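You operate a simulated robot arm through the tools that you are given. There is no shell and no other tool. Be economical: measure what you need, move in short steps, check, and stop when the job is done.

You are at the controls of a simulated two-armed robot. One attempt, no reset.

## Task
Turn the blue dial to 5 C. Take the yellow tub and put it on the shelf under the short bench. Put the white pot labelled "92" from the middle of the side bench on the top of the side table and the white pot labelled "57" on the rubber mat. Do these in any order. Set down upright: white pot.

The check looks at the end state, three seconds after you hand in, the way a careful person would. Anything else that was tipped, shoved, dropped, spilled or broken makes it a failure.

## Robot
Two 6-joint arms with fingered hands on one trunk, on a base that drives. Base frame: it is fixed to the floor where the robot stands at the start and does not move with it; the origin is under the middle of the robot, x ahead of it, y to its left, z up; the surface under the hand at the start is at about z = 903. Units: mm, degrees, N and s.
The left shoulder is at the start at [50, 170, 1060], the right one opposite. With the tool pointing down near the work surface each hand reaches from about 520 to 780 mm from the robot's upright axis, wherever it stands, measured 20 degrees to its own side. Places, roughly: blue dial [500, -200, 1000]; rubber mat [-4400, 1600, 800]; shelf under the short bench [-3000, -2200, 300]; top of the side table [-1800, 1700, 700]; white pot [-2750, 3500, 1000]; yellow tub (10x10x4 cm) [600, 800, 900]. Payload 3.5 kg a hand.
The TCP of each hand is the grasp point between the finger pads, 26 mm short of the fingertips. In the tool frame z runs along the fingers and y along their closing line. The gripper opens to 132 mm. The gripper's body begins 73 mm behind the TCP. The gripper is a hand of 3 fingers: y runs from the thumb to the fingers, the wrist lies at [0, 0, -234] in the tool frame, and closing takes about 1.5 s.
Orientation is that of the tool frame in the base frame, as [roll, pitch, yaw] about the fixed x, y, z axes, in that order (R = Rz(yaw) Ry(pitch) Rx(roll)). With the fingers straight down and closing along the base's y, the tool's x points along the base's -x, its y along +y and its z along -z.

## Interface
- The arms move only by the tool servo_tool. It takes "left_commands", "right_commands" or both (then of equal length, played together; a hand with none holds still); each is a list that holds one entry, the list of rows, each a list of 6 numbers: the shift along the base's x, y, z in units of 30 mm (1.0 is 30 mm), then the turn, a rotation vector about the base's x, y, z in units of 5 degrees (1.0 is 5 degrees). In form: [[[x, y, z, wx, wy, wz], ...]]. A call has 1 to 10 rows; each row shifts and turns the commanded pose from where the row before left it. "left_fingers" and "right_fingers" are, for a hand that has rows, the closure in counts, from 0 (fully open) to 255 (shut), set as the call begins (left out, the last holds). A call with a number of a shift or a turn outside -1 to 1 is refused whole. Each row takes 0.2 s and may step no farther than 50 mm and 8.6 degrees from the row before; otherwise, or with a gripper value out of range, the whole call is refused. Where a pose cannot be reached the arm comes as near as it can. A force on the tool above 40 N (or 10 N above the force at the start of the call, whichever is more), or a blocked arm, ends the call early, and 0.2 s more pass. Each finger travels about 108 mm/s and halts on what it meets, pressing with about 28 N; the grip force reading is that of the motor and also rises with nothing between the fingers. The clock runs only during rows and for 0.2 s after the last one: add rows that do not move to give the fingers time. It gives the time, the measured TCP pose, the force on the tool (base axes), the opening and the grip force at its end, in the units of the frame above (readings bear some noise), with the torque about the TCP (base axes, N m) and any sound that the robot's microphone picked up.
- Cameras (640 x 400 px; columns grow to the right, rows downward): "scene" is now at [30.3, 32, 1649.3]; the picture's right is [0.40, -0.91, 0.00], its down [-0.68, -0.30, -0.67] and it looks along [0.61, 0.27, -0.74] (base axes); focal length 284 px, centre (320, 200). "left" rides on the left gripper at [-62, 3, -92] in its tool frame; the picture's right is [-0.05, -1.00, 0.00], its down [0.83, -0.04, -0.56] and it looks along [0.55, -0.03, 0.83] (tool axes); focal length 230 px, centre (320, 200). "right" rides on the right gripper at [62, 3, -92] in its tool frame; the picture's right is [-0.05, 1.00, 0.00], its down [-0.83, -0.04, -0.56] and it looks along [-0.55, -0.03, 0.83] (tool axes); focal length 230 px, centre (320, 200). There is no depth. A picture from a camera that has moved, and an enlarged one, comes with that camera's place and axes in the base frame and with its lens.
- grab_frame(camera): a new picture of that camera. The clock stands still meanwhile.
- slide_trunk(by): slides the trunk up (or, below 0, down) by that many mm; the arms and the scene camera ride with it, the base frame stays. It gives what a move gives, with no picture.
- steer(legs): drives the robot by 1 to 6 legs, each [ahead, left, turn to the left] in mm, mm and degrees, along the robot's own axes; the way and the turn of a leg run together, so that a leg with both is an arc; at most 1500 mm and 180 degrees a leg. The arms and the cameras ride along, it lands a little off, and it stops where it bumps. It gives what a move gives.
- finger_targets(finger1, finger2, thumb_bend, hand): sets how far each is bent, from 0 (flat) to 1 (curled in); at 0.3 the hand is open as for a grip, at 0.7 the pads meet at the TCP. One left out holds its place. A second passes; each finger stops where it meets its share of the squeeze, and holds until it gets a number again. A gripper value or a shape takes the hand back. It gives what a move gives, with no picture; readings hold the bend of each and the force on the fingers (four entries, about 0 where the hand has none), thumb and palm.
- grasp_type(shape, hand): the hand has 3 fingers and takes this shape, open, in about a second: jaw (thumb against the fingers, like two jaws); tri (thumb and two fingers); tip (a fingertip pinch); poke (one finger out to press); point (the index stretched); flat (the hand flat); cup (the hand cupped); fist (a fist). The gripper value then closes the fingers along that shape, each until it touches; the sizes above hold for jaw. It gives what a move gives, with no picture.
- turn_head(pan, tilt): turns the head with the scene camera to pan (to the left, within 86 degrees either way) and tilt (down, from -29 to 69), counted from straight ahead of the robot. It gives what a move gives.
- inspect(camera, box): a new picture of the part [left, top, right, bottom] of that camera's present view, enlarged. The clock stands still meanwhile.
- hand_in(): hands the job in; it is judged then, once.

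Work in short steps. Places have to be worked out from the pictures, the camera data and where the tool is seen: move nearer, look again, correct. Check each grasp and each placing, and mend what went wrong. You have 165 turns and 130 pictures in all, those below and enlarged ones among them. Open the grippers and draw the arms clear of the work before you hand the job in, unless the task says otherwise; then end with one line.

The tools are called after ">>>" as name(argument=value, ...) on one line, values as JSON. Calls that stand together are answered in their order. servo_tool: Moves the arms, as the interface text tells. Its arguments: {"type":"object","properties":{"left_commands":{"type":"array","items":{"type":"array","items":{"type":"array","items":{"type":"number"}}}},"left_fingers":{"type":"number"},"right_commands":{"type":"array","items":{"type":"array","items":{"type":"array","items":{"type":"number"}}}},"right_fingers":{"type":"number"}},"required":[]} The other tools are called the same way: slide_trunk (by) slides the trunk up or down; grasp_type (shape, hand) gives the hand a shape; finger_targets (finger1, finger2, thumb_bend, hand) moves the fingers one by one; steer (legs) drives the base; turn_head (pan, tilt) turns the head that bears the scene camera; grab_frame (camera) takes a picture; inspect (camera, box) takes an enlarged picture of a part of a camera's view; hand_in () hands the job in.

At the start:

```text
time: 0.0
left_eef_pos: [521.1, 421.5, 1174.2]
left_tcp_rot: [179.9, 0.0, 179.9]
left_ft_force: [-0.4, 0.3, 0.0]
left_torque: [0.0, 0.0, 0.01]
left_gripper_width: 131.8
left_gripper_force: 0.1
left_shape: jaw
left_bend: [0.3, 0.3, 0.3]
left_finger forces: [0.1, 0.0, 0.0, 0.0, 0.0, 0.1]
right_eef_pos: [526.6, -55.6, 1150.3]
right_tcp_rot: [180.0, 0.0, 180.0]
right_ft_force: [0.4, 0.1, -0.2]
right_torque: [0.02, 0.02, 0.03]
right_gripper_width: 131.7
right_gripper_force: 0.1
right_shape: jaw
right_bend: [0.3, 0.3, 0.3]
right_finger forces: [0.1, 0.0, 0.0, 0.0, 0.0, 0.0]
trunk travel left (down, up): [-675.0, 35.0]
robot x, y, heading: [-6.0, -3.2, -0.1]
head pan, tilt: [23.9, 47.9]
```

scene: 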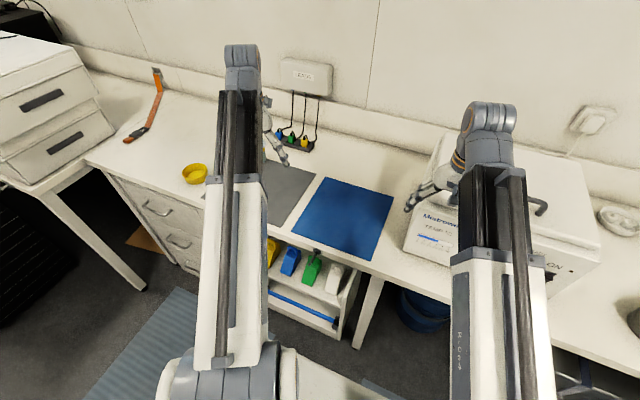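
right: 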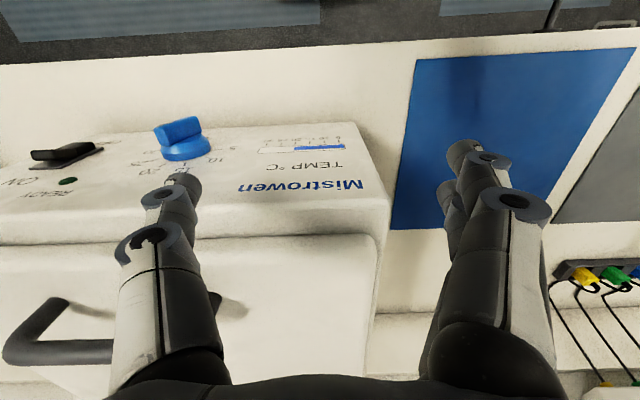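
left: 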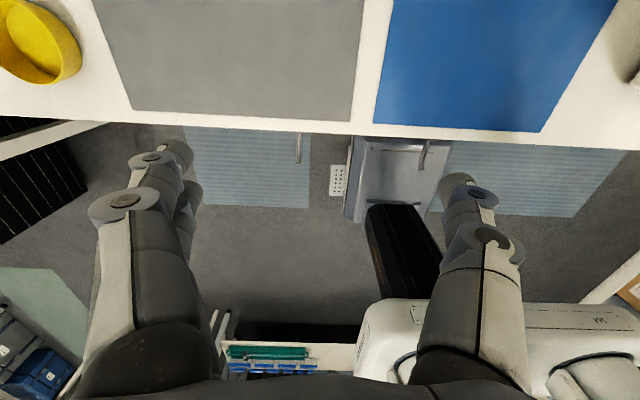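

I'll first look closer at the dial area with the scene and right cameras.

>>> turn_head(pan=-25, tilt=48)

>>> inspect(camera="right", box=[0, 80, 400, 280])

>>> grab_frame(camera="scene")

```text
time: 1.2
left_eef_pos: [520.8, 421.6, 1174.3]
left_tcp_rot: [-180.0, 0.0, 180.0]
left_ft_force: [0.0, 0.3, 0.8]
left_torque: [-0.01, 0.0, 0.02]
left_gripper_width: 132.1
left_gripper_force: 0.1
left_shape: jaw
left_bend: [0.3, 0.3, 0.3]
left_finger forces: [0.0, 0.0, 0.0, 0.1, 0.0, 0.0]
right_eef_pos: [525.7, -55.5, 1150.7]
right_tcp_rot: [-179.9, 0.0, 180.0]
right_ft_force: [0.5, -0.3, -0.1]
right_torque: [0.01, 0.01, -0.03]
right_gripper_width: 132.0
right_gripper_force: 0.1
right_shape: jaw
right_bend: [0.3, 0.3, 0.3]
right_finger forces: [0.1, 0.1, 0.0, 0.0, 0.0, 0.0]
trunk travel left (down, up): [-675.0, 35.0]
robot x, y, heading: [2.3, -0.6, 0.2]
head pan, tilt: [-25.0, 48.0]
```

```text
1.60 times, centred on (200, 180) of right
camera zoom: at [464.5, -53.6, 1242.5], right [0.05, 1.0, 0.0], down [0.83, -0.04, 0.56], along [0.55, -0.03, -0.83], focal length 368 px, centre (512, 232)
```

zoom: 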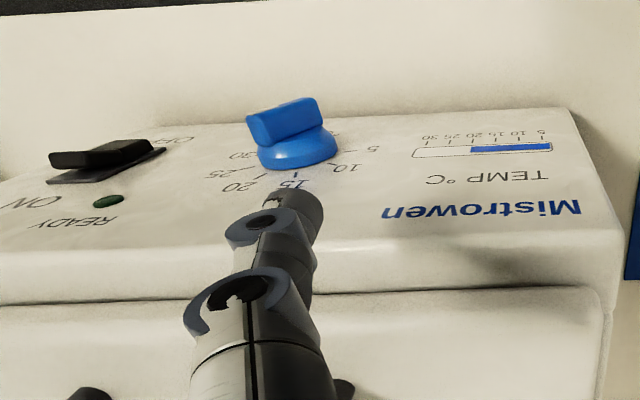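

```text
125 pictures are left
camera scene: at [29.5, -33.2, 1649.2], right [-0.42, -0.91, 0.0], down [-0.67, 0.31, -0.67], along [0.61, -0.28, -0.74], focal length 284 px, centre (320, 200)
```

scene: 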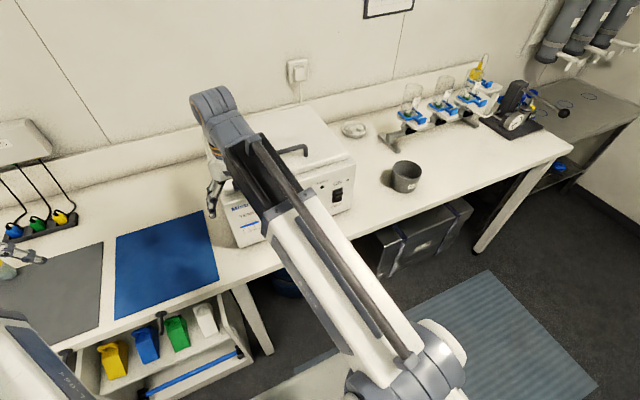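

The dial is on the front of the "Mistrowen" box. I'll back up a bit so the right hand can point forward at it.

>>> steer(legs=[[-250, 0, 0]])

>>> servo_tool(right_commands=[[[0.5, -0.5, -0.25, 0, -1, 0], [0.5, -0.5, -0.25, 0, -1, 0], [0.5, -0.5, -0.25, 0, -1, 0], [0.5, -0.5, -0.25, 0, -1, 0], [0.5, -0.5, -0.25, 0, -1, 0], [0.5, -0.5, -0.25, 0, -1, 0], [0.5, -0.5, -0.25, 0, -1, 0], [0.5, -0.5, -0.25, 0, -1, 0], [0.5, -0.5, -0.25, 0, -1, 0]]])

>>> grab_frame(camera="right")

>>> grab_frame(camera="scene")

```text
time: 3.0
left_eef_pos: [270.8, 421.3, 1175.4]
left_tcp_rot: [-180.0, 0.0, 180.0]
left_ft_force: [-0.4, -0.3, 0.5]
left_torque: [-0.01, -0.04, 0.01]
left_gripper_width: 132.1
left_gripper_force: 0.0
left_shape: jaw
left_bend: [0.3, 0.3, 0.3]
left_finger forces: [0.1, 0.0, 0.1, 0.0, 0.1, 0.1]
right_eef_pos: [276.6, -55.8, 1151.1]
right_tcp_rot: [180.0, 0.0, 180.0]
right_ft_force: [-0.3, 0.0, 0.4]
right_torque: [0.03, -0.02, 0.02]
right_gripper_width: 132.1
right_gripper_force: 0.0
right_shape: jaw
right_bend: [0.3, 0.3, 0.3]
right_finger forces: [0.0, 0.0, 0.0, 0.0, 0.0, 0.0]
trunk travel left (down, up): [-675.0, 35.0]
robot x, y, heading: [-250.7, 1.2, -0.0]
head pan, tilt: [-25.0, 48.0]
```

```text
time: 5.0
left_eef_pos: [271.8, 421.8, 1173.7]
left_tcp_rot: [-179.9, 0.0, 180.0]
left_ft_force: [0.3, 0.2, 0.0]
left_torque: [0.0, -0.02, 0.03]
left_gripper_width: 131.8
left_gripper_force: 0.2
left_shape: jaw
left_bend: [0.3, 0.3, 0.3]
left_finger forces: [0.0, 0.1, 0.1, 0.1, 0.0, 0.1]
right_eef_pos: [413.9, -190.5, 1083.6]
right_tcp_rot: [-180.0, 45.0, -180.0]
right_ft_force: [0.2, -0.1, -0.3]
right_torque: [0.0, 0.01, 0.01]
right_gripper_width: 131.7
right_gripper_force: 0.1
right_shape: jaw
right_bend: [0.3, 0.3, 0.3]
right_finger forces: [0.1, 0.0, 0.0, 0.0, 0.0, 0.1]
trunk travel left (down, up): [-675.0, 35.0]
robot x, y, heading: [-244.1, 0.2, 0.1]
head pan, tilt: [-25.0, 48.0]
```

```text
124 pictures are left
camera right: at [304.5, -188.1, 1104.7], right [0.04, 1.0, 0.04], down [0.19, -0.04, 0.98], along [0.98, -0.03, -0.19], focal length 230 px, centre (320, 200)
```

right: 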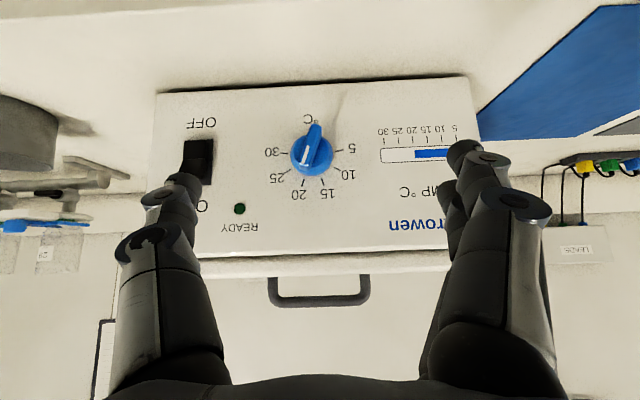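

```text
123 pictures are left
camera scene: at [-218.9, -33.5, 1649.2], right [-0.42, -0.91, 0.0], down [-0.67, 0.31, -0.67], along [0.61, -0.28, -0.74], focal length 284 px, centre (320, 200)
```

scene: 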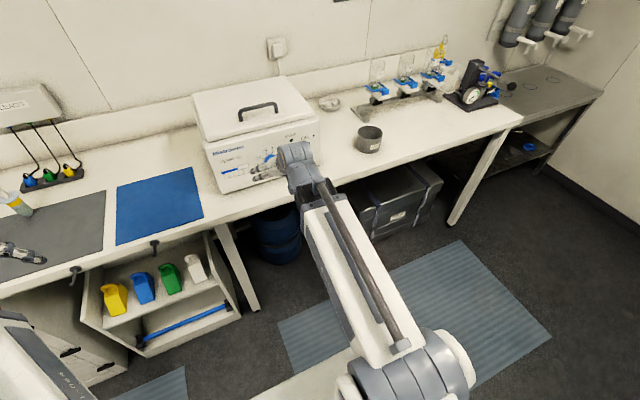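

Good view. I'll zoom in to read the dial pointer.

>>> inspect(camera="right", box=[240, 95, 400, 215])

```text
3.33 times, centred on (320, 155) of right
camera zoom: at [304.5, -188.1, 1104.7], right [0.04, 1.0, 0.04], down [0.19, -0.04, 0.98], along [0.98, -0.03, -0.19], focal length 767 px, centre (320, 350)
```

zoom: 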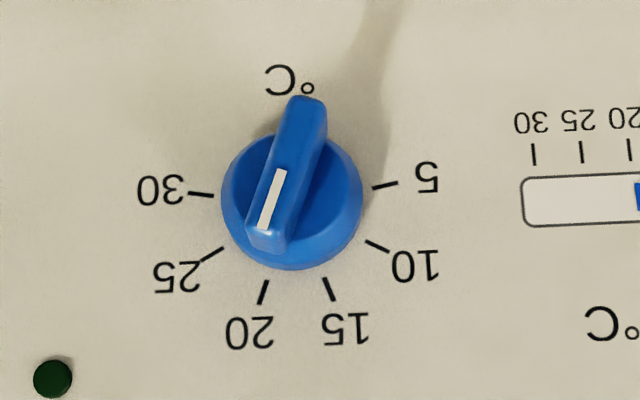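

The pointer stands at 20 and the tick spacing is about 38.5°, so I need about 115° counter-clockwise as seen from the front. I triangulate the knob at about [536, -203, 1004] on a vertical panel at x≈557. I'll point the hand straight forward and align the jaws across the knob's bar.

>>> servo_tool(right_commands=[[[0.1, -0.05, -0.29, 0, -1, 0], [0.1, -0.05, -0.29, 0, -1, 0], [0.1, -0.05, -0.29, 0, -1, 0], [0.1, -0.05, -0.29, 0, -1, 0], [0.1, -0.05, -0.29, 0, -1, 0], [0.1, -0.05, -0.29, 0, -1, 0], [0.1, -0.05, -0.29, 0, -1, 0], [0.1, -0.05, -0.29, 0, -1, 0], [0.1, -0.05, -0.29, 0, -1, 0]]])

>>> servo_tool(right_commands=[[[0, 0, 0, 0.8, 0, 0], [0, 0, 0, 0.8, 0, 0], [0, 0, 0, 0.8, 0, 0], [0, 0, 0, 0.8, 0, 0], [0, 0, 0, 0, 0, 0]]], right_fingers=100)

>>> grab_frame(camera="right")

```text
time: 7.0
left_eef_pos: [273.2, 420.5, 1174.0]
left_tcp_rot: [-180.0, 0.1, -180.0]
left_ft_force: [-0.4, -0.2, -0.4]
left_torque: [0.01, 0.02, -0.02]
left_gripper_width: 131.7
left_gripper_force: 0.1
left_shape: jaw
left_bend: [0.3, 0.3, 0.3]
left_finger forces: [0.1, 0.1, 0.0, 0.0, 0.0, 0.0]
right_eef_pos: [450.2, -203.3, 1008.1]
right_tcp_rot: [-16.0, 89.9, -15.8]
right_ft_force: [0.3, -0.1, -0.5]
right_torque: [-0.03, 0.0, -0.03]
right_gripper_width: 131.9
right_gripper_force: 0.0
right_shape: jaw
right_bend: [0.3, 0.3, 0.3]
right_finger forces: [0.0, 0.1, 0.0, 0.0, 0.1, 0.1]
right hand out of reach, approached as far as the arm can: row 3, 4, 6, 7, 8
trunk travel left (down, up): [-675.0, 35.0]
robot x, y, heading: [-247.3, 0.8, 0.0]
head pan, tilt: [-25.0, 48.0]
```

```text
time: 8.2
left_eef_pos: [271.7, 420.8, 1173.6]
left_tcp_rot: [180.0, 0.0, 180.0]
left_ft_force: [-0.7, 0.0, 0.0]
left_torque: [-0.03, 0.01, -0.01]
left_gripper_width: 132.0
left_gripper_force: 0.1
left_shape: jaw
left_bend: [0.3, 0.3, 0.3]
left_finger forces: [0.1, 0.0, 0.0, 0.0, 0.0, 0.1]
right_eef_pos: [447.8, -202.7, 1007.3]
right_tcp_rot: [90.0, 74.0, 90.1]
right_ft_force: [0.5, 0.7, 0.2]
right_torque: [0.01, 0.0, -0.03]
right_gripper_width: 80.7
right_gripper_force: 0.1
right_shape: jaw
right_bend: [0.71, 0.71, 0.71]
right_finger forces: [0.0, 0.0, 0.0, 0.0, 0.1, 0.1]
trunk travel left (down, up): [-675.0, 35.0]
robot x, y, heading: [-248.3, 0.0, 0.0]
head pan, tilt: [-25.0, 48.0]
```

```text
121 pictures are left
camera right: at [355.4, -183.4, 948.9], right [0.0, 0.95, 0.33], down [-0.56, -0.27, 0.79], along [0.83, -0.18, 0.52], focal length 230 px, centre (320, 200)
```

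right: 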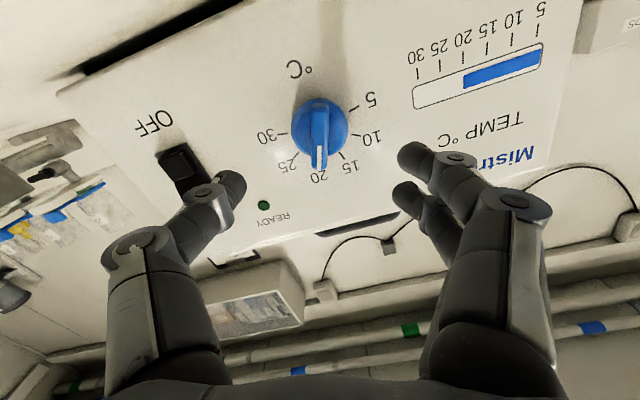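

The jaws line up with the bar and the knob is at about [536, -202.5, 1003]. I'll lower 4 mm and advance, then close.

>>> servo_tool(right_commands=[[[0, 0, -0.14, 0, 0, 0], [0.6, 0, 0, 0, 0, 0], [0.6, 0, 0, 0, 0, 0], [0.6, 0, 0, 0, 0, 0], [0.5, 0, 0, 0, 0, 0], [0, 0, 0, 0, 0, 0]]])

>>> grab_frame(camera="right")

```text
time: 9.6
left_eef_pos: [271.9, 420.9, 1174.5]
left_tcp_rot: [-180.0, 0.0, 180.0]
left_ft_force: [-0.5, -0.1, -0.5]
left_torque: [0.0, -0.01, 0.02]
left_gripper_width: 131.6
left_gripper_force: 0.0
left_shape: jaw
left_bend: [0.3, 0.3, 0.3]
left_finger forces: [0.0, 0.1, 0.0, 0.0, 0.1, 0.0]
right_eef_pos: [518.1, -202.8, 1003.8]
right_tcp_rot: [90.1, 74.0, 90.1]
right_ft_force: [0.6, 0.9, 0.4]
right_torque: [0.01, -0.02, 0.0]
right_gripper_width: 80.9
right_gripper_force: 0.0
right_shape: jaw
right_bend: [0.71, 0.71, 0.71]
right_finger forces: [0.0, 0.1, 0.0, 0.0, 0.0, 0.1]
trunk travel left (down, up): [-675.0, 35.0]
robot x, y, heading: [-249.5, -0.2, -0.0]
head pan, tilt: [-25.0, 48.0]
```

```text
120 pictures are left
camera right: at [424.7, -183.6, 944.4], right [0.0, 0.95, 0.32], down [-0.55, -0.27, 0.79], along [0.83, -0.18, 0.52], focal length 230 px, centre (320, 200)
```

right: 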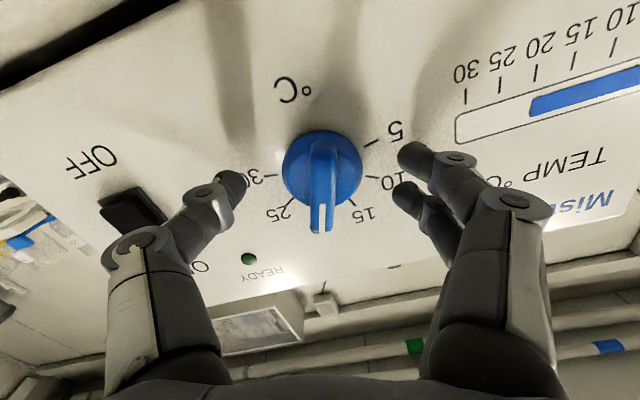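

No contact yet. I close on the bar.

>>> servo_tool(right_commands=[[[0, 0, 0, 0, 0, 0], [0, 0, 0, 0, 0, 0], [0, 0, 0, 0, 0, 0], [0, 0, 0, 0, 0, 0], [0, 0, 0, 0, 0, 0], [0, 0, 0, 0, 0, 0]]], right_fingers=240)

>>> grab_frame(camera="right")

```text
time: 11.0
left_eef_pos: [270.5, 421.7, 1175.4]
left_tcp_rot: [180.0, 0.1, 179.9]
left_ft_force: [0.7, 0.0, -0.2]
left_torque: [0.01, 0.03, 0.04]
left_gripper_width: 131.8
left_gripper_force: 0.0
left_shape: jaw
left_bend: [0.3, 0.3, 0.3]
left_finger forces: [0.0, 0.1, 0.1, 0.0, 0.0, 0.0]
right_eef_pos: [516.3, -202.3, 1003.1]
right_tcp_rot: [90.2, 74.1, 90.1]
right_ft_force: [-28.2, 7.4, -7.9]
right_torque: [0.01, 0.18, 0.17]
right_gripper_width: 32.1
right_gripper_force: 28.2
right_shape: jaw
right_bend: [0.74, 0.74, 0.7]
right_finger forces: [19.3, 16.2, 0.1, 0.0, 44.0, 0.0]
trunk travel left (down, up): [-675.0, 35.0]
robot x, y, heading: [-252.6, -3.2, -0.2]
head pan, tilt: [-25.0, 48.0]
```

```text
119 pictures are left
camera right: at [422.4, -182.8, 944.8], right [0.0, 0.95, 0.32], down [-0.55, -0.27, 0.79], along [0.83, -0.18, 0.52], focal length 230 px, centre (320, 200)
```

right: 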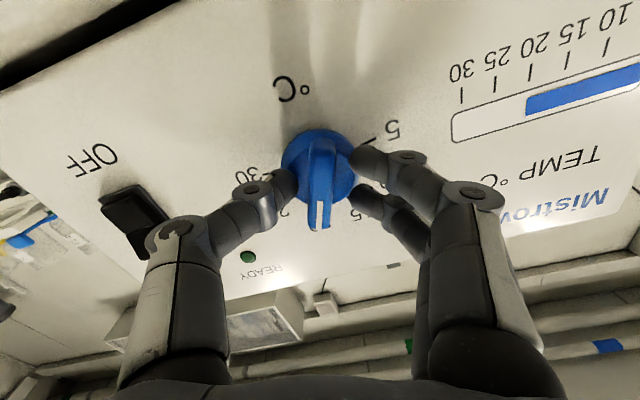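

The fingertips are pressing on the knob's skirt (−28 N in x). I'll open a bit, back off 10 mm and close again on the bar.

>>> servo_tool(right_commands=[[[0, 0, 0, 0, 0, 0], [0, 0, 0, 0, 0, 0], [-0.2, 0, 0, 0, 0, 0], [-0.2, 0, 0, 0, 0, 0], [0, 0, 0, 0, 0, 0]]], right_fingers=150)

>>> servo_tool(right_commands=[[[0, 0, 0, 0, 0, 0], [0, 0, 0, 0, 0, 0], [0, 0, 0, 0, 0, 0], [0, 0, 0, 0, 0, 0], [0, 0, 0, 0, 0, 0], [0, 0, 0, 0, 0, 0]]], right_fingers=245)

>>> grab_frame(camera="right")

```text
time: 12.2
left_eef_pos: [272.6, 419.8, 1175.2]
left_tcp_rot: [-180.0, 0.0, -180.0]
left_ft_force: [-1.0, 0.6, -0.5]
left_torque: [-0.01, 0.0, -0.03]
left_gripper_width: 131.9
left_gripper_force: 0.1
left_shape: jaw
left_bend: [0.3, 0.3, 0.3]
left_finger forces: [0.0, 0.0, 0.1, 0.0, 0.1, 0.0]
right_eef_pos: [505.9, -202.5, 1003.8]
right_tcp_rot: [90.0, 74.0, 89.8]
right_ft_force: [0.7, -0.1, 0.4]
right_torque: [0.03, 0.02, -0.01]
right_gripper_width: 53.8
right_gripper_force: 0.0
right_shape: jaw
right_bend: [0.73, 0.73, 0.7]
right_finger forces: [0.1, 0.1, 0.0, 0.0, 0.1, 0.1]
trunk travel left (down, up): [-675.0, 35.0]
robot x, y, heading: [-244.4, 1.0, 0.3]
head pan, tilt: [-25.0, 48.0]
```

```text
time: 13.6
left_eef_pos: [272.1, 420.9, 1172.9]
left_tcp_rot: [180.0, 0.0, -180.0]
left_ft_force: [0.2, -0.3, 0.6]
left_torque: [0.0, -0.03, -0.01]
left_gripper_width: 131.9
left_gripper_force: 0.1
left_shape: jaw
left_bend: [0.3, 0.3, 0.3]
left_finger forces: [0.0, 0.0, 0.1, 0.0, 0.0, 0.0]
right_eef_pos: [505.0, -203.6, 1003.7]
right_tcp_rot: [90.0, 74.1, 90.0]
right_ft_force: [3.1, 2.7, 2.8]
right_torque: [-0.03, -0.02, 0.07]
right_gripper_width: 6.6
right_gripper_force: 27.8
right_shape: jaw
right_bend: [0.71, 0.71, 0.7]
right_finger forces: [13.3, 13.4, 0.0, 0.0, 24.0, 0.0]
trunk travel left (down, up): [-675.0, 35.0]
robot x, y, heading: [-247.5, -2.1, 0.1]
head pan, tilt: [-25.0, 48.0]
```

```text
118 pictures are left
camera right: at [412.8, -183.5, 944.8], right [0.0, 0.95, 0.32], down [-0.56, -0.27, 0.79], along [0.83, -0.18, 0.53], focal length 230 px, centre (320, 200)
```

right: 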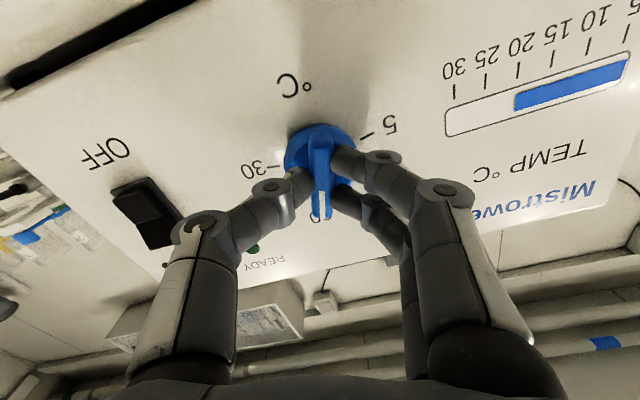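

The bar is now pinched cleanly. I'll turn about −x by 40° and check.

>>> servo_tool(right_commands=[[[0, 0, 0, -1, 0, 0], [0, 0, 0, -1, 0, 0], [0, 0, 0, -1, 0, 0], [0, 0, 0, -1, 0, 0], [0, 0, 0, -1, 0, 0], [0, 0, 0, -1, 0, 0], [0, 0, 0, -1, 0, 0], [0, 0, 0, -1, 0, 0]]])

>>> grab_frame(camera="right")

```text
time: 15.4
left_eef_pos: [272.6, 421.1, 1174.6]
left_tcp_rot: [-180.0, 0.0, 180.0]
left_ft_force: [-0.4, -0.3, -0.6]
left_torque: [-0.01, 0.0, -0.03]
left_gripper_width: 131.9
left_gripper_force: 0.1
left_shape: jaw
left_bend: [0.3, 0.3, 0.3]
left_finger forces: [0.0, 0.1, 0.0, 0.0, 0.0, 0.0]
right_eef_pos: [505.0, -203.3, 1003.8]
right_tcp_rot: [-90.0, 65.8, -89.8]
right_ft_force: [7.2, 0.2, 7.0]
right_torque: [0.03, -0.12, 0.01]
right_gripper_width: 6.7
right_gripper_force: 27.7
right_shape: jaw
right_bend: [0.71, 0.71, 0.7]
right_finger forces: [12.6, 12.3, 0.0, 0.0, 27.6, 0.0]
trunk travel left (down, up): [-675.0, 35.0]
robot x, y, heading: [-251.1, -1.8, 0.3]
head pan, tilt: [-25.0, 48.0]
```

```text
117 pictures are left
camera right: at [412.6, -225.7, 945.7], right [0.0, 0.93, -0.36], down [-0.56, 0.3, 0.78], along [0.83, 0.2, 0.52], focal length 230 px, centre (320, 200)
```

right: 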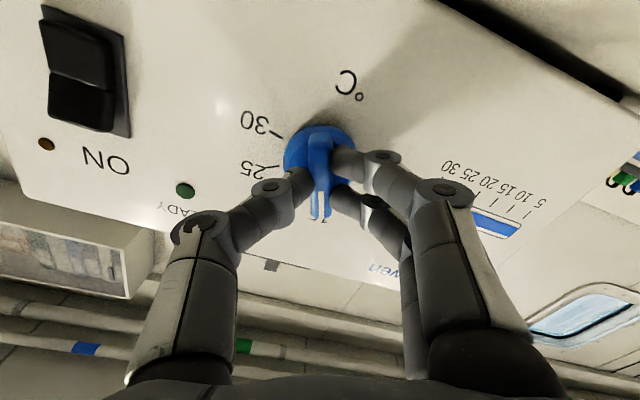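

The knob follows the hand. I'll turn the remaining 75°.

>>> servo_tool(right_commands=[[[0, 0, 0, -1, 0, 0], [0, 0, 0, -1, 0, 0], [0, 0, 0, -1, 0, 0], [0, 0, 0, -1, 0, 0], [0, 0, 0, -1, 0, 0], [0, 0, 0, -1, 0, 0], [0, 0, 0, -1, 0, 0], [0, 0, 0, -1, 0, 0]]])

>>> servo_tool(right_commands=[[[0, 0, 0, -1, 0, 0], [0, 0, 0, -1, 0, 0], [0, 0, 0, -1, 0, 0], [0, 0, 0, -1, 0, 0], [0, 0, 0, -1, 0, 0], [0, 0, 0, -1, 0, 0], [0, 0, 0, -1, 0, 0]]])

>>> grab_frame(camera="right")

```text
time: 17.2
left_eef_pos: [272.2, 421.9, 1174.4]
left_tcp_rot: [-180.0, -0.1, 180.0]
left_ft_force: [-0.6, 0.0, 0.3]
left_torque: [0.02, 0.0, -0.03]
left_gripper_width: 132.0
left_gripper_force: 0.0
left_shape: jaw
left_bend: [0.3, 0.3, 0.3]
left_finger forces: [0.1, 0.0, 0.0, 0.0, 0.0, 0.0]
right_eef_pos: [505.1, -202.8, 1003.0]
right_tcp_rot: [-90.0, 25.9, -90.0]
right_ft_force: [8.6, 0.8, 10.0]
right_torque: [0.06, -0.17, 0.03]
right_gripper_width: 6.0
right_gripper_force: 27.8
right_shape: jaw
right_bend: [0.71, 0.71, 0.7]
right_finger forces: [11.6, 11.2, 0.0, 0.0, 30.6, 0.0]
trunk travel left (down, up): [-675.0, 35.0]
robot x, y, heading: [-252.8, -1.6, 0.1]
head pan, tilt: [-25.0, 48.0]
```

```text
time: 18.8
left_eef_pos: [272.0, 426.9, 1172.7]
left_tcp_rot: [-179.8, -0.1, -179.9]
left_ft_force: [-0.2, 0.3, 0.0]
left_torque: [-0.01, -0.02, 0.0]
left_gripper_width: 131.5
left_gripper_force: 0.1
left_shape: jaw
left_bend: [0.3, 0.3, 0.3]
left_finger forces: [0.1, 0.0, 0.0, 0.1, 0.1, 0.0]
right_eef_pos: [506.0, -205.9, 1004.6]
right_tcp_rot: [-90.6, -9.3, -88.8]
right_ft_force: [-1.7, 35.3, -6.0]
right_torque: [0.03, 0.15, 0.56]
right_gripper_width: 6.3
right_gripper_force: 27.6
right_shape: jaw
right_bend: [0.71, 0.71, 0.7]
right_finger forces: [14.7, 14.2, 0.0, 0.0, 27.5, 0.0]
right hand out of reach, approached as far as the arm can: row 7
trunk travel left (down, up): [-675.0, 35.0]
robot x, y, heading: [-247.3, -1.3, 0.1]
head pan, tilt: [-25.0, 48.0]
```

```text
116 pictures are left
camera right: at [414.3, -268.6, 1011.7], right [-0.01, -0.11, -0.99], down [-0.57, 0.81, -0.09], along [0.82, 0.57, -0.07], focal length 230 px, centre (320, 200)
```

right: 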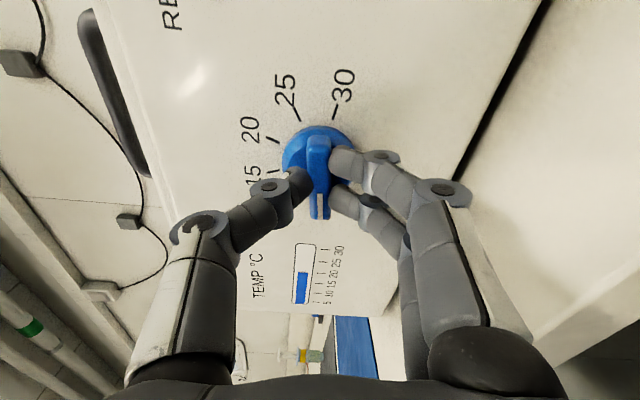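

It's turned to about where I want, with some side strain. I'll release and back off to check the pointer.

>>> servo_tool(right_commands=[[[0, 0, 0, 0, 0, 0], [0, 0, 0, 0, 0, 0], [0, 0, 0, 0, 0, 0]]], right_fingers=130)

>>> servo_tool(right_commands=[[[-0.8, 0, 0, 0, 0, 0], [-0.8, 0, 0, 0, 0, 0], [-0.8, 0, 0, 0, 0, 0], [-0.5, 0, 0, 1, 0, 0], [0, 0, 0, 1, 0, 0], [0, 0, 0, 1, 0, 0], [0, 0, 0, 1, 0, 0]]])

>>> inspect(camera="right", box=[220, 60, 420, 210])

```text
time: 19.6
left_eef_pos: [272.9, 420.9, 1173.7]
left_tcp_rot: [180.0, 0.1, 179.9]
left_ft_force: [0.0, 1.1, 0.1]
left_torque: [0.0, -0.03, 0.03]
left_gripper_width: 132.1
left_gripper_force: 0.0
left_shape: jaw
left_bend: [0.3, 0.3, 0.3]
left_finger forces: [0.0, 0.0, 0.0, 0.0, 0.1, 0.1]
right_eef_pos: [505.9, -215.2, 1007.7]
right_tcp_rot: [-90.2, -8.8, -89.3]
right_ft_force: [-0.4, 0.5, 0.1]
right_torque: [0.0, 0.01, -0.01]
right_gripper_width: 64.0
right_gripper_force: 0.0
right_shape: jaw
right_bend: [0.73, 0.73, 0.7]
right_finger forces: [0.1, 0.0, 0.0, 0.0, 0.0, 0.1]
trunk travel left (down, up): [-675.0, 35.0]
robot x, y, heading: [-247.6, -1.5, 0.1]
head pan, tilt: [-25.0, 48.0]
```

```text
time: 21.2
left_eef_pos: [272.1, 421.5, 1174.7]
left_tcp_rot: [-179.9, 0.1, 180.0]
left_ft_force: [0.2, -1.1, 0.1]
left_torque: [0.0, 0.0, 0.02]
left_gripper_width: 132.1
left_gripper_force: 0.0
left_shape: jaw
left_bend: [0.3, 0.3, 0.3]
left_finger forces: [0.0, 0.0, 0.1, 0.0, 0.0, 0.0]
right_eef_pos: [418.5, -216.7, 1006.5]
right_tcp_rot: [-90.0, 11.1, -90.0]
right_ft_force: [0.5, 0.8, 0.2]
right_torque: [-0.02, 0.02, 0.02]
right_gripper_width: 64.2
right_gripper_force: 0.0
right_shape: jaw
right_bend: [0.73, 0.73, 0.7]
right_finger forces: [0.1, 0.0, 0.1, 0.1, 0.1, 0.0]
right hand out of reach, approached as far as the arm can: row 3
trunk travel left (down, up): [-675.0, 35.0]
robot x, y, heading: [-251.6, -0.8, -0.1]
head pan, tilt: [-25.0, 48.0]
```

```text
2.67 times, centred on (320, 135) of right
camera zoom: at [325.9, -277.2, 992.1], right [0.0, 0.24, -0.97], down [-0.56, 0.81, 0.2], along [0.83, 0.54, 0.13], focal length 614 px, centre (320, 373)
```

zoom: 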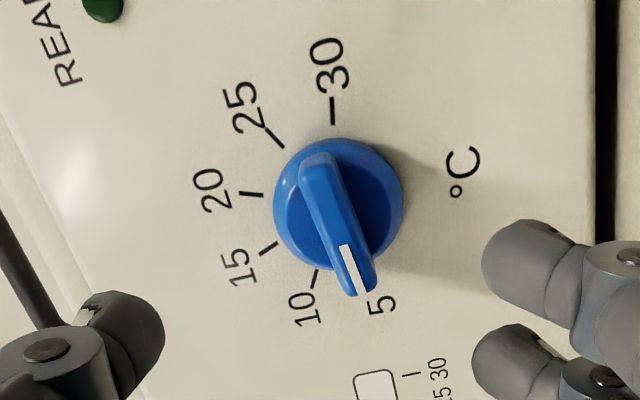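

The pointer appears at about 5; I'll roll the hand back for a squarer view.

>>> servo_tool(right_commands=[[[0, 0, 0, 1, 0, 0], [0, 0, 0, 1, 0, 0], [0, 0, 0, 1, 0, 0], [0, 0, 0, 1, 0, 0], [0, 0, 0, 1, 0, 0], [0, 0, 0, 1, 0, 0], [0, 0, 0, 1, 0, 0], [0, 0, 0, 1, 0, 0], [0, 0, 0, 1, 0, 0], [0, 0, 0, 1, 0, 0]]], right_fingers=0)

>>> servo_tool(right_commands=[[[0, 0, 0.4, 1, 0, 0], [0, 0, 0.4, 1, 0, 0], [0, 0, 0.4, 1, 0, 0], [0, 0, 0.4, 1, 0, 0], [0, 0, 0.4, 1, 0, 0], [0, 0, 0.4, 1, 0.5, 0], [0, 0, 0.3, 0, 1, 0], [0, 0, 0.3, 0, 1, 0], [0, 0, 0.3, 0, 1, 0], [0, 0, 0.3, 0, 1, 0]]])

>>> grab_frame(camera="right")

```text
time: 23.4
left_eef_pos: [272.0, 420.0, 1174.9]
left_tcp_rot: [179.9, 0.0, -180.0]
left_ft_force: [-0.3, 0.0, -0.3]
left_torque: [-0.01, 0.0, 0.04]
left_gripper_width: 132.3
left_gripper_force: 0.1
left_shape: jaw
left_bend: [0.3, 0.3, 0.3]
left_finger forces: [0.0, 0.0, 0.0, 0.1, 0.0, 0.1]
right_eef_pos: [418.5, -217.4, 1006.4]
right_tcp_rot: [-90.0, 61.1, -90.0]
right_ft_force: [-0.1, -0.3, -0.2]
right_torque: [0.02, -0.01, 0.01]
right_gripper_width: 131.9
right_gripper_force: 0.0
right_shape: jaw
right_bend: [0.3, 0.3, 0.3]
right_finger forces: [0.0, 0.0, 0.0, 0.1, 0.1, 0.0]
trunk travel left (down, up): [-675.0, 35.0]
robot x, y, heading: [-247.8, 2.1, -0.2]
head pan, tilt: [-25.0, 48.0]
```

```text
time: 25.6
left_eef_pos: [271.9, 421.0, 1175.7]
left_tcp_rot: [179.9, 0.0, 179.9]
left_ft_force: [-0.3, -0.6, -1.0]
left_torque: [-0.01, 0.01, -0.03]
left_gripper_width: 131.8
left_gripper_force: 0.2
left_shape: jaw
left_bend: [0.3, 0.3, 0.3]
left_finger forces: [0.1, 0.1, 0.0, 0.0, 0.0, 0.0]
right_eef_pos: [448.1, -206.5, 1091.9]
right_tcp_rot: [174.3, 73.5, 177.0]
right_ft_force: [0.3, -0.6, 0.2]
right_torque: [0.0, -0.02, -0.02]
right_gripper_width: 132.0
right_gripper_force: 0.0
right_shape: jaw
right_bend: [0.3, 0.3, 0.3]
right_finger forces: [0.1, 0.0, 0.0, 0.0, 0.0, 0.1]
right hand out of reach, approached as far as the arm can: row 2, 3, 4, 5, 6, 7, 8, 9, 10
trunk travel left (down, up): [-675.0, 35.0]
robot x, y, heading: [-249.4, 2.3, 0.2]
head pan, tilt: [-25.0, 48.0]
```

```text
114 pictures are left
camera right: at [341.6, -207.5, 1059.0], right [-0.03, 1.0, 0.08], down [-0.3, -0.08, 0.95], along [0.95, 0.0, 0.3], focal length 230 px, centre (320, 200)
```

right: 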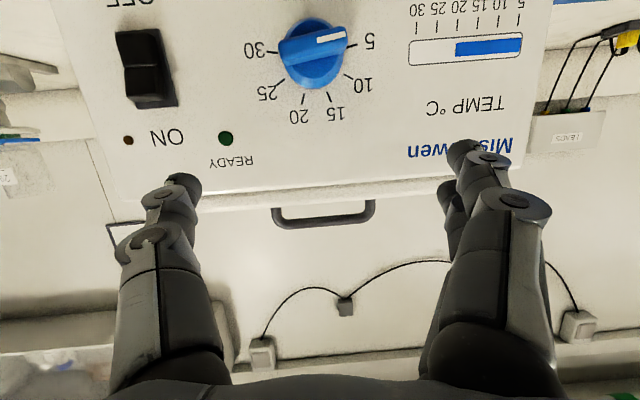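

>>> inspect(camera="right", box=[260, 0, 400, 110])

```text
3.64 times, centred on (330, 55) of right
camera zoom: at [341.6, -207.5, 1059.0], right [-0.03, 1.0, 0.08], down [-0.3, -0.08, 0.95], along [0.95, 0.0, 0.3], focal length 837 px, centre (284, 727)
```

zoom: 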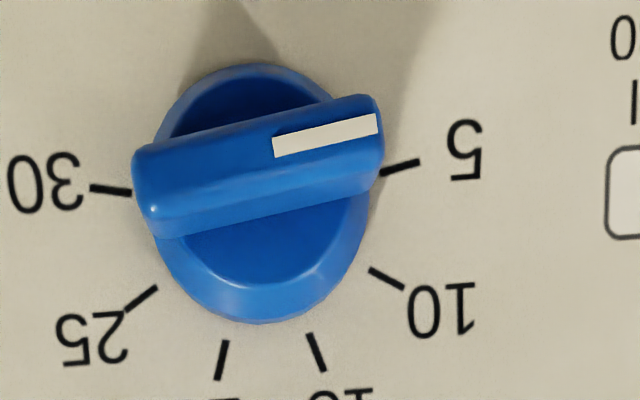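

The bar is at about −14° while the 5 tick is at about −18° around the centre, so it's about 4–5° short. I'll regrip with the opposite roll (+81°), which stays away from the joint limit. First I lower and roll in free space.

>>> servo_tool(right_commands=[[[0.1, 0, -0.5, 0, -0.8, 0], [0, 0, -0.5, 0, -0.8, 0], [0, 0, -0.5, 0, -0.8, 0], [0, 0, -0.5, 0, -0.8, 0], [0, 0, -0.5, 0, 0, 0], [0, 0, -0.4, 0, 0, 0]]])

>>> servo_tool(right_commands=[[[0, 0, 0, 1, 0, 0], [0, 0, 0, 1, 0, 0], [0, 0, 0, 1, 0, 0], [0, 0, 0, 1, 0, 0], [0, 0, 0, 1, 0, 0], [0, 0, 0, 1, 0, 0], [0, 0, 0, 1, 0, 0], [0, 0, 0, 1, 0, 0]]])

```text
time: 27.0
left_eef_pos: [272.0, 421.4, 1174.1]
left_tcp_rot: [180.0, -0.1, 179.9]
left_ft_force: [0.2, -0.4, -0.3]
left_torque: [-0.01, -0.01, 0.01]
left_gripper_width: 131.7
left_gripper_force: 0.1
left_shape: jaw
left_bend: [0.3, 0.3, 0.3]
left_finger forces: [0.1, 0.1, 0.0, 0.0, 0.1, 0.1]
right_eef_pos: [452.2, -199.7, 1016.8]
right_tcp_rot: [111.2, 89.2, 114.0]
right_ft_force: [0.9, 0.7, 0.4]
right_torque: [-0.03, 0.02, 0.04]
right_gripper_width: 131.9
right_gripper_force: 0.1
right_shape: jaw
right_bend: [0.3, 0.3, 0.3]
right_finger forces: [0.0, 0.1, 0.0, 0.0, 0.0, 0.0]
right hand out of reach, approached as far as the arm can: row 2, 3
trunk travel left (down, up): [-675.0, 35.0]
robot x, y, heading: [-248.7, 1.4, 0.0]
head pan, tilt: [-25.0, 48.0]
```

```text
time: 28.8
left_eef_pos: [271.3, 420.6, 1174.6]
left_tcp_rot: [180.0, 0.0, 180.0]
left_ft_force: [-0.1, 0.6, 0.1]
left_torque: [0.0, 0.0, 0.01]
left_gripper_width: 131.9
left_gripper_force: 0.2
left_shape: jaw
left_bend: [0.3, 0.3, 0.3]
left_finger forces: [0.1, 0.1, 0.1, 0.1, 0.0, 0.0]
right_eef_pos: [452.4, -200.8, 1017.4]
right_tcp_rot: [87.6, 49.1, 90.6]
right_ft_force: [-0.3, 0.7, 0.3]
right_torque: [-0.01, -0.01, 0.03]
right_gripper_width: 131.8
right_gripper_force: 0.0
right_shape: jaw
right_bend: [0.3, 0.3, 0.3]
right_finger forces: [0.0, 0.0, 0.0, 0.0, 0.0, 0.1]
trunk travel left (down, up): [-675.0, 35.0]
robot x, y, heading: [-248.4, -0.3, 0.1]
head pan, tilt: [-25.0, 48.0]
```

Reaching fine. I roll another 40° and lower to knob height with fingers partly closed.

>>> servo_tool(right_commands=[[[0, 0, -0.05, 1, 0, 0], [0, 0, -0.05, 1, 0, 0], [0, 0, -0.05, 1, 0, 0], [0, 0, -0.05, 1, 0, 0], [0, 0, -0.05, 1, 0, 0], [0, 0, -0.05, 1, 0, 0], [0, 0, -0.05, 1, 0, 0], [0, -0.08, -0.1, 1, 0, 0]]], right_fingers=120)

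>>> grab_frame(camera="right")

```text
time: 30.6
left_eef_pos: [271.6, 421.8, 1173.3]
left_tcp_rot: [180.0, 0.0, -179.9]
left_ft_force: [-0.1, 0.6, -1.2]
left_torque: [0.02, -0.01, 0.01]
left_gripper_width: 131.9
left_gripper_force: 0.1
left_shape: jaw
left_bend: [0.3, 0.3, 0.3]
left_finger forces: [0.0, 0.1, 0.0, 0.1, 0.0, 0.0]
right_eef_pos: [452.2, -203.1, 1003.4]
right_tcp_rot: [87.1, 9.1, 90.4]
right_ft_force: [0.8, 0.7, 0.5]
right_torque: [0.0, 0.04, 0.01]
right_gripper_width: 70.5
right_gripper_force: 0.0
right_shape: jaw
right_bend: [0.72, 0.72, 0.7]
right_finger forces: [0.0, 0.0, 0.0, 0.0, 0.0, 0.0]
trunk travel left (down, up): [-675.0, 35.0]
robot x, y, heading: [-248.0, -3.5, 0.1]
head pan, tilt: [-25.0, 48.0]
```

```text
112 pictures are left
camera right: at [358.1, -144.0, 991.9], right [-0.05, 0.11, 0.99], down [-0.55, -0.83, 0.06], along [0.84, -0.54, 0.1], focal length 230 px, centre (320, 200)
```

right: 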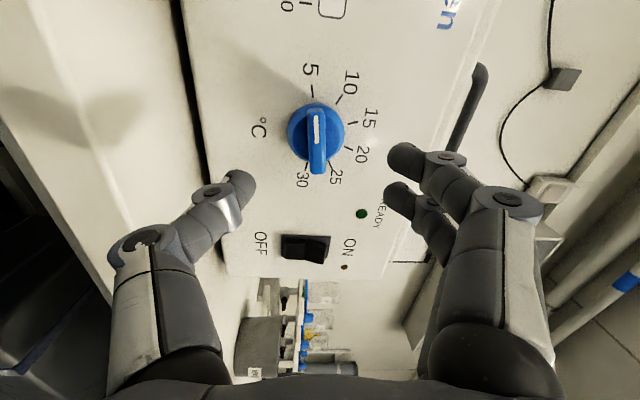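

Well aligned. Advance 53 mm and close on the bar.

>>> servo_tool(right_commands=[[[0.6, 0, 0, 0, 0, 0], [0.6, 0, 0, 0, 0, 0], [0.58, 0, 0, 0, 0, 0], [0, 0, 0, 0, 0, 0]]])

>>> servo_tool(right_commands=[[[0, 0, 0, 0, 0, 0], [0, 0, 0, 0, 0, 0], [0, 0, 0, 0, 0, 0], [0, 0, 0, 0, 0, 0], [0, 0, 0, 0, 0, 0], [0, 0, 0, 0, 0, 0]]], right_fingers=245)

>>> inspect(camera="right", box=[220, 60, 420, 220])

```text
time: 31.6
left_eef_pos: [272.3, 420.9, 1175.0]
left_tcp_rot: [-180.0, 0.0, -180.0]
left_ft_force: [0.4, -1.3, 0.2]
left_torque: [0.0, -0.01, 0.01]
left_gripper_width: 131.7
left_gripper_force: 0.1
left_shape: jaw
left_bend: [0.3, 0.3, 0.3]
left_finger forces: [0.0, 0.0, 0.1, 0.0, 0.1, 0.1]
right_eef_pos: [504.8, -203.5, 1004.2]
right_tcp_rot: [87.2, 9.2, 90.4]
right_ft_force: [-0.4, 0.7, 0.1]
right_torque: [0.0, -0.01, -0.02]
right_gripper_width: 70.8
right_gripper_force: 0.2
right_shape: jaw
right_bend: [0.72, 0.72, 0.7]
right_finger forces: [0.0, 0.0, 0.1, 0.1, 0.0, 0.0]
trunk travel left (down, up): [-675.0, 35.0]
robot x, y, heading: [-250.3, -0.7, 0.0]
head pan, tilt: [-25.0, 48.0]
```

```text
time: 33.0
left_eef_pos: [271.8, 421.8, 1174.3]
left_tcp_rot: [180.0, 0.0, -180.0]
left_ft_force: [0.7, 0.1, -0.4]
left_torque: [-0.02, -0.01, 0.01]
left_gripper_width: 131.7
left_gripper_force: 0.1
left_shape: jaw
left_bend: [0.3, 0.3, 0.3]
left_finger forces: [0.1, 0.0, 0.0, 0.1, 0.0, 0.0]
right_eef_pos: [505.3, -203.3, 1003.9]
right_tcp_rot: [87.3, 9.1, 90.5]
right_ft_force: [3.0, 0.1, 1.4]
right_torque: [0.01, -0.02, 0.02]
right_gripper_width: 7.1
right_gripper_force: 27.5
right_shape: jaw
right_bend: [0.71, 0.71, 0.7]
right_finger forces: [12.7, 12.7, 0.0, 0.1, 24.5, 0.0]
trunk travel left (down, up): [-675.0, 35.0]
robot x, y, heading: [-247.1, -1.4, -0.0]
head pan, tilt: [-25.0, 48.0]
```

```text
2.50 times, centred on (320, 140) of right
camera zoom: at [412.2, -144.2, 992.0], right [-0.05, 0.11, 0.99], down [-0.55, -0.83, 0.06], along [0.84, -0.54, 0.1], focal length 575 px, centre (320, 350)
```

zoom: 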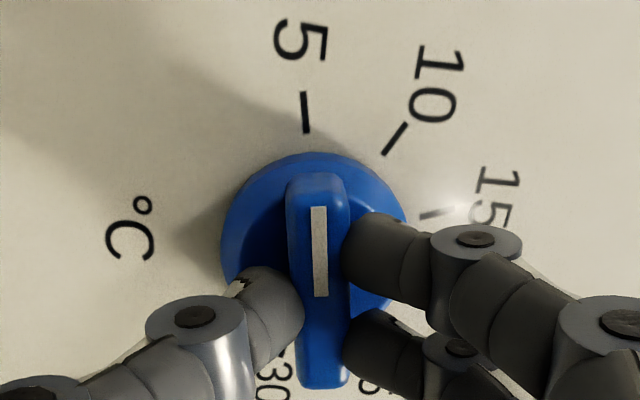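

The tick is ~4–5° further. I turn −4.5° about x, then look.

>>> servo_tool(right_commands=[[[0, 0, 0, -0.45, 0, 0], [0, 0, 0, -0.45, 0, 0], [0, 0, 0, 0, 0, 0]]])

>>> inspect(camera="right", box=[220, 60, 420, 220])

```text
time: 33.8
left_eef_pos: [272.5, 420.4, 1174.3]
left_tcp_rot: [179.9, -0.1, 180.0]
left_ft_force: [0.0, -0.1, 0.2]
left_torque: [-0.01, 0.02, -0.01]
left_gripper_width: 131.9
left_gripper_force: 0.1
left_shape: jaw
left_bend: [0.3, 0.3, 0.3]
left_finger forces: [0.0, 0.1, 0.0, 0.0, 0.0, 0.1]
right_eef_pos: [504.1, -203.3, 1002.9]
right_tcp_rot: [87.2, 13.8, 90.4]
right_ft_force: [6.0, -0.8, 1.3]
right_torque: [0.12, -0.05, 0.0]
right_gripper_width: 6.8
right_gripper_force: 27.9
right_shape: jaw
right_bend: [0.71, 0.71, 0.7]
right_finger forces: [15.0, 12.1, 0.1, 0.1, 24.9, 0.0]
trunk travel left (down, up): [-675.0, 35.0]
robot x, y, heading: [-249.1, -0.2, -0.1]
head pan, tilt: [-25.0, 48.0]
```

```text
2.50 times, centred on (320, 140) of right
camera zoom: at [412.1, -145.3, 987.3], right [-0.05, 0.19, 0.98], down [-0.55, -0.83, 0.13], along [0.84, -0.53, 0.14], focal length 575 px, centre (320, 350)
```

zoom: 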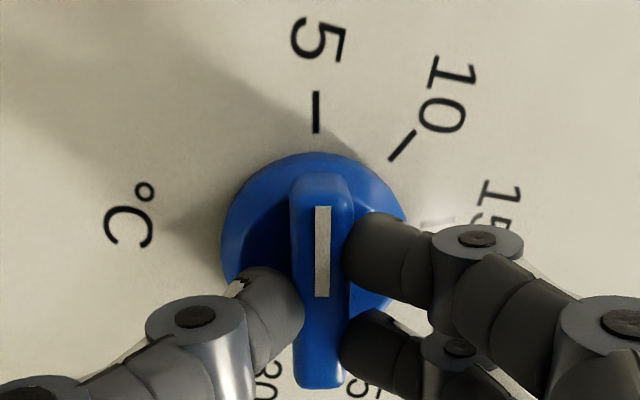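

Pointer is now in line with 5. Release, back off, verify.

>>> servo_tool(right_commands=[[[0, 0, 0, 0, 0, 0], [0, 0, 0, 0, 0, 0], [0, 0, 0, 0, 0, 0], [-0.8, 0, 0, 0, 0, 0], [-0.8, 0, 0, 0, 0, 0]]], right_fingers=120)

>>> inspect(camera="right", box=[220, 50, 420, 210])

```text
time: 35.0
left_eef_pos: [270.8, 420.6, 1175.0]
left_tcp_rot: [-180.0, -0.1, 180.0]
left_ft_force: [0.4, 0.8, 0.0]
left_torque: [0.02, -0.02, 0.0]
left_gripper_width: 131.9
left_gripper_force: 0.1
left_shape: jaw
left_bend: [0.3, 0.3, 0.3]
left_finger forces: [0.0, 0.0, 0.0, 0.1, 0.1, 0.0]
right_eef_pos: [457.9, -202.5, 1005.1]
right_tcp_rot: [87.2, 13.6, 90.4]
right_ft_force: [-0.3, 0.4, -1.0]
right_torque: [0.01, -0.01, -0.03]
right_gripper_width: 69.1
right_gripper_force: 0.0
right_shape: jaw
right_bend: [0.72, 0.72, 0.7]
right_finger forces: [0.1, 0.0, 0.1, 0.0, 0.0, 0.1]
trunk travel left (down, up): [-675.0, 35.0]
robot x, y, heading: [-248.9, -0.4, -0.2]
head pan, tilt: [-25.0, 48.0]
```

```text
2.50 times, centred on (320, 130) of right
camera zoom: at [363.6, -145.4, 987.9], right [-0.05, 0.18, 0.98], down [-0.55, -0.83, 0.13], along [0.84, -0.53, 0.14], focal length 575 px, centre (320, 375)
```

zoom: 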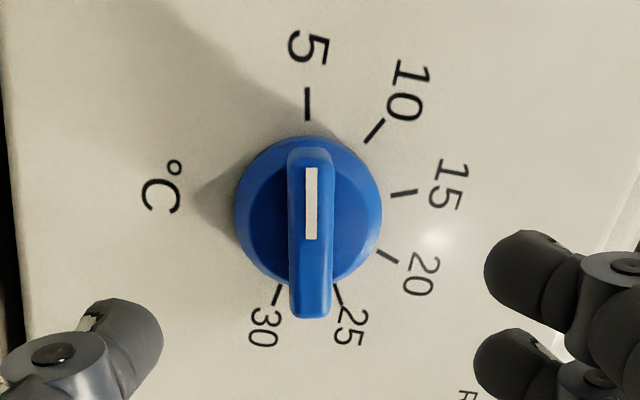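

Dial is exactly at 5. Now I back off and restore the right hand to a tucked downward pose.

>>> steer(legs=[[-200, 0, 0]])

>>> servo_tool(right_commands=[[[0, 0, 0.5, -1, 0, 0], [0, 0, 0.5, -1, 0, 0], [0, 0, 0.5, -1, 0, 0], [0, 0, 0.5, -1, 0, 0], [0, 0, 0.5, -1, 0, 0], [0, 0, 0.5, -1, 0, 0], [0, 0, 0.5, -1, 0, 0], [0, 0, 0.5, -1, 0, 0], [0, 0, 0.5, -1, 0, 0], [0, 0, 0.5, -1, 0, 0]]], right_fingers=0)

>>> servo_tool(right_commands=[[[0, 0, 0, -1, 0, 0], [0, 0, 0, -1, 0, 0], [0, 0, 0, -1, 0, 0], [0, 0, 0, -1, 0, 0], [0, 0, 0, -1, 0, 0], [0.2, 0, 0, 0, 1, 0], [0.2, 0, 0, 0, 1, 0], [0.2, 0, 0, 0, 1, 0], [0.2, 0, 0, 0, 1, 0], [0.2, 0, 0, 0, 1, 0]]])

>>> servo_tool(right_commands=[[[0, 0, 0, 0, 1, 0], [0, 0, 0, 0, 1, 0], [0, 0, 0, 0, 1, 0], [0, 0, 0, 0, 1, 0], [0, 0, 0, 0, 1, 0], [0, 0, 0, 0, 1, 0], [0, 0, 0, 0, 1, 0], [0, 0, 0, 0, 1, 0], [0, 0, 0, 0, 1, 0], [0, 0, 0, 0, 1, 0]]])

```text
time: 36.6
left_eef_pos: [67.8, 422.0, 1175.3]
left_tcp_rot: [180.0, 0.0, -179.8]
left_ft_force: [-1.7, 0.8, 0.2]
left_torque: [0.03, -0.05, -0.03]
left_gripper_width: 131.9
left_gripper_force: 0.1
left_shape: jaw
left_bend: [0.3, 0.3, 0.3]
left_finger forces: [0.0, 0.0, 0.0, 0.0, 0.0, 0.0]
right_eef_pos: [254.5, -202.1, 1003.9]
right_tcp_rot: [87.2, 13.7, 90.4]
right_ft_force: [1.0, -0.2, -0.2]
right_torque: [-0.02, -0.01, -0.03]
right_gripper_width: 69.2
right_gripper_force: 0.0
right_shape: jaw
right_bend: [0.72, 0.72, 0.7]
right_finger forces: [0.0, 0.0, 0.0, 0.0, 0.1, 0.0]
trunk travel left (down, up): [-675.0, 35.0]
robot x, y, heading: [-451.2, -2.0, -0.2]
head pan, tilt: [-25.0, 48.0]
```

```text
time: 38.8
left_eef_pos: [68.0, 421.5, 1173.9]
left_tcp_rot: [-180.0, 0.0, -179.9]
left_ft_force: [-0.1, 0.3, 0.4]
left_torque: [-0.04, -0.01, -0.01]
left_gripper_width: 131.8
left_gripper_force: 0.1
left_shape: jaw
left_bend: [0.3, 0.3, 0.3]
left_finger forces: [0.0, 0.1, 0.1, 0.0, 0.0, 0.0]
right_eef_pos: [255.1, -202.5, 1153.8]
right_tcp_rot: [88.3, 63.6, 91.0]
right_ft_force: [0.3, 0.0, -0.1]
right_torque: [-0.02, 0.03, 0.0]
right_gripper_width: 132.0
right_gripper_force: 0.1
right_shape: jaw
right_bend: [0.3, 0.3, 0.3]
right_finger forces: [0.1, 0.0, 0.0, 0.0, 0.0, 0.0]
trunk travel left (down, up): [-675.0, 35.0]
robot x, y, heading: [-455.2, -4.2, 0.3]
head pan, tilt: [-25.0, 48.0]
```

```text
time: 41.0
left_eef_pos: [68.6, 422.5, 1174.2]
left_tcp_rot: [-180.0, 0.0, -179.8]
left_ft_force: [0.7, 0.3, -0.4]
left_torque: [0.02, -0.01, 0.0]
left_gripper_width: 131.9
left_gripper_force: 0.0
left_shape: jaw
left_bend: [0.3, 0.3, 0.3]
left_finger forces: [0.0, 0.0, 0.1, 0.0, 0.0, 0.0]
right_eef_pos: [280.8, -196.1, 1153.6]
right_tcp_rot: [172.8, 67.7, 176.7]
right_ft_force: [0.1, 0.2, -0.2]
right_torque: [0.02, 0.01, -0.01]
right_gripper_width: 131.9
right_gripper_force: 0.1
right_shape: jaw
right_bend: [0.3, 0.3, 0.3]
right_finger forces: [0.0, 0.1, 0.0, 0.0, 0.0, 0.1]
right hand out of reach, approached as far as the arm can: row 6, 7
trunk travel left (down, up): [-675.0, 35.0]
robot x, y, heading: [-448.0, -0.4, 0.2]
head pan, tilt: [-25.0, 48.0]
```

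```text
time: 43.2
left_eef_pos: [68.2, 421.2, 1174.5]
left_tcp_rot: [179.9, 0.0, -179.9]
left_ft_force: [0.6, 0.4, 0.5]
left_torque: [0.02, 0.02, -0.02]
left_gripper_width: 131.7
left_gripper_force: 0.1
left_shape: jaw
left_bend: [0.3, 0.3, 0.3]
left_finger forces: [0.1, 0.1, 0.0, 0.1, 0.0, 0.1]
right_eef_pos: [258.7, -320.3, 1132.9]
right_tcp_rot: [168.9, 19.6, 178.4]
right_ft_force: [0.0, -0.7, -0.1]
right_torque: [0.03, 0.02, 0.0]
right_gripper_width: 132.0
right_gripper_force: 0.0
right_shape: jaw
right_bend: [0.3, 0.3, 0.3]
right_finger forces: [0.0, 0.1, 0.0, 0.1, 0.0, 0.0]
right hand out of reach, approached as far as the arm can: row 2, 3, 4, 5, 6, 7, 8, 9, 10
trunk travel left (down, up): [-675.0, 35.0]
robot x, y, heading: [-451.4, -0.8, 0.1]
head pan, tilt: [-25.0, 48.0]
```

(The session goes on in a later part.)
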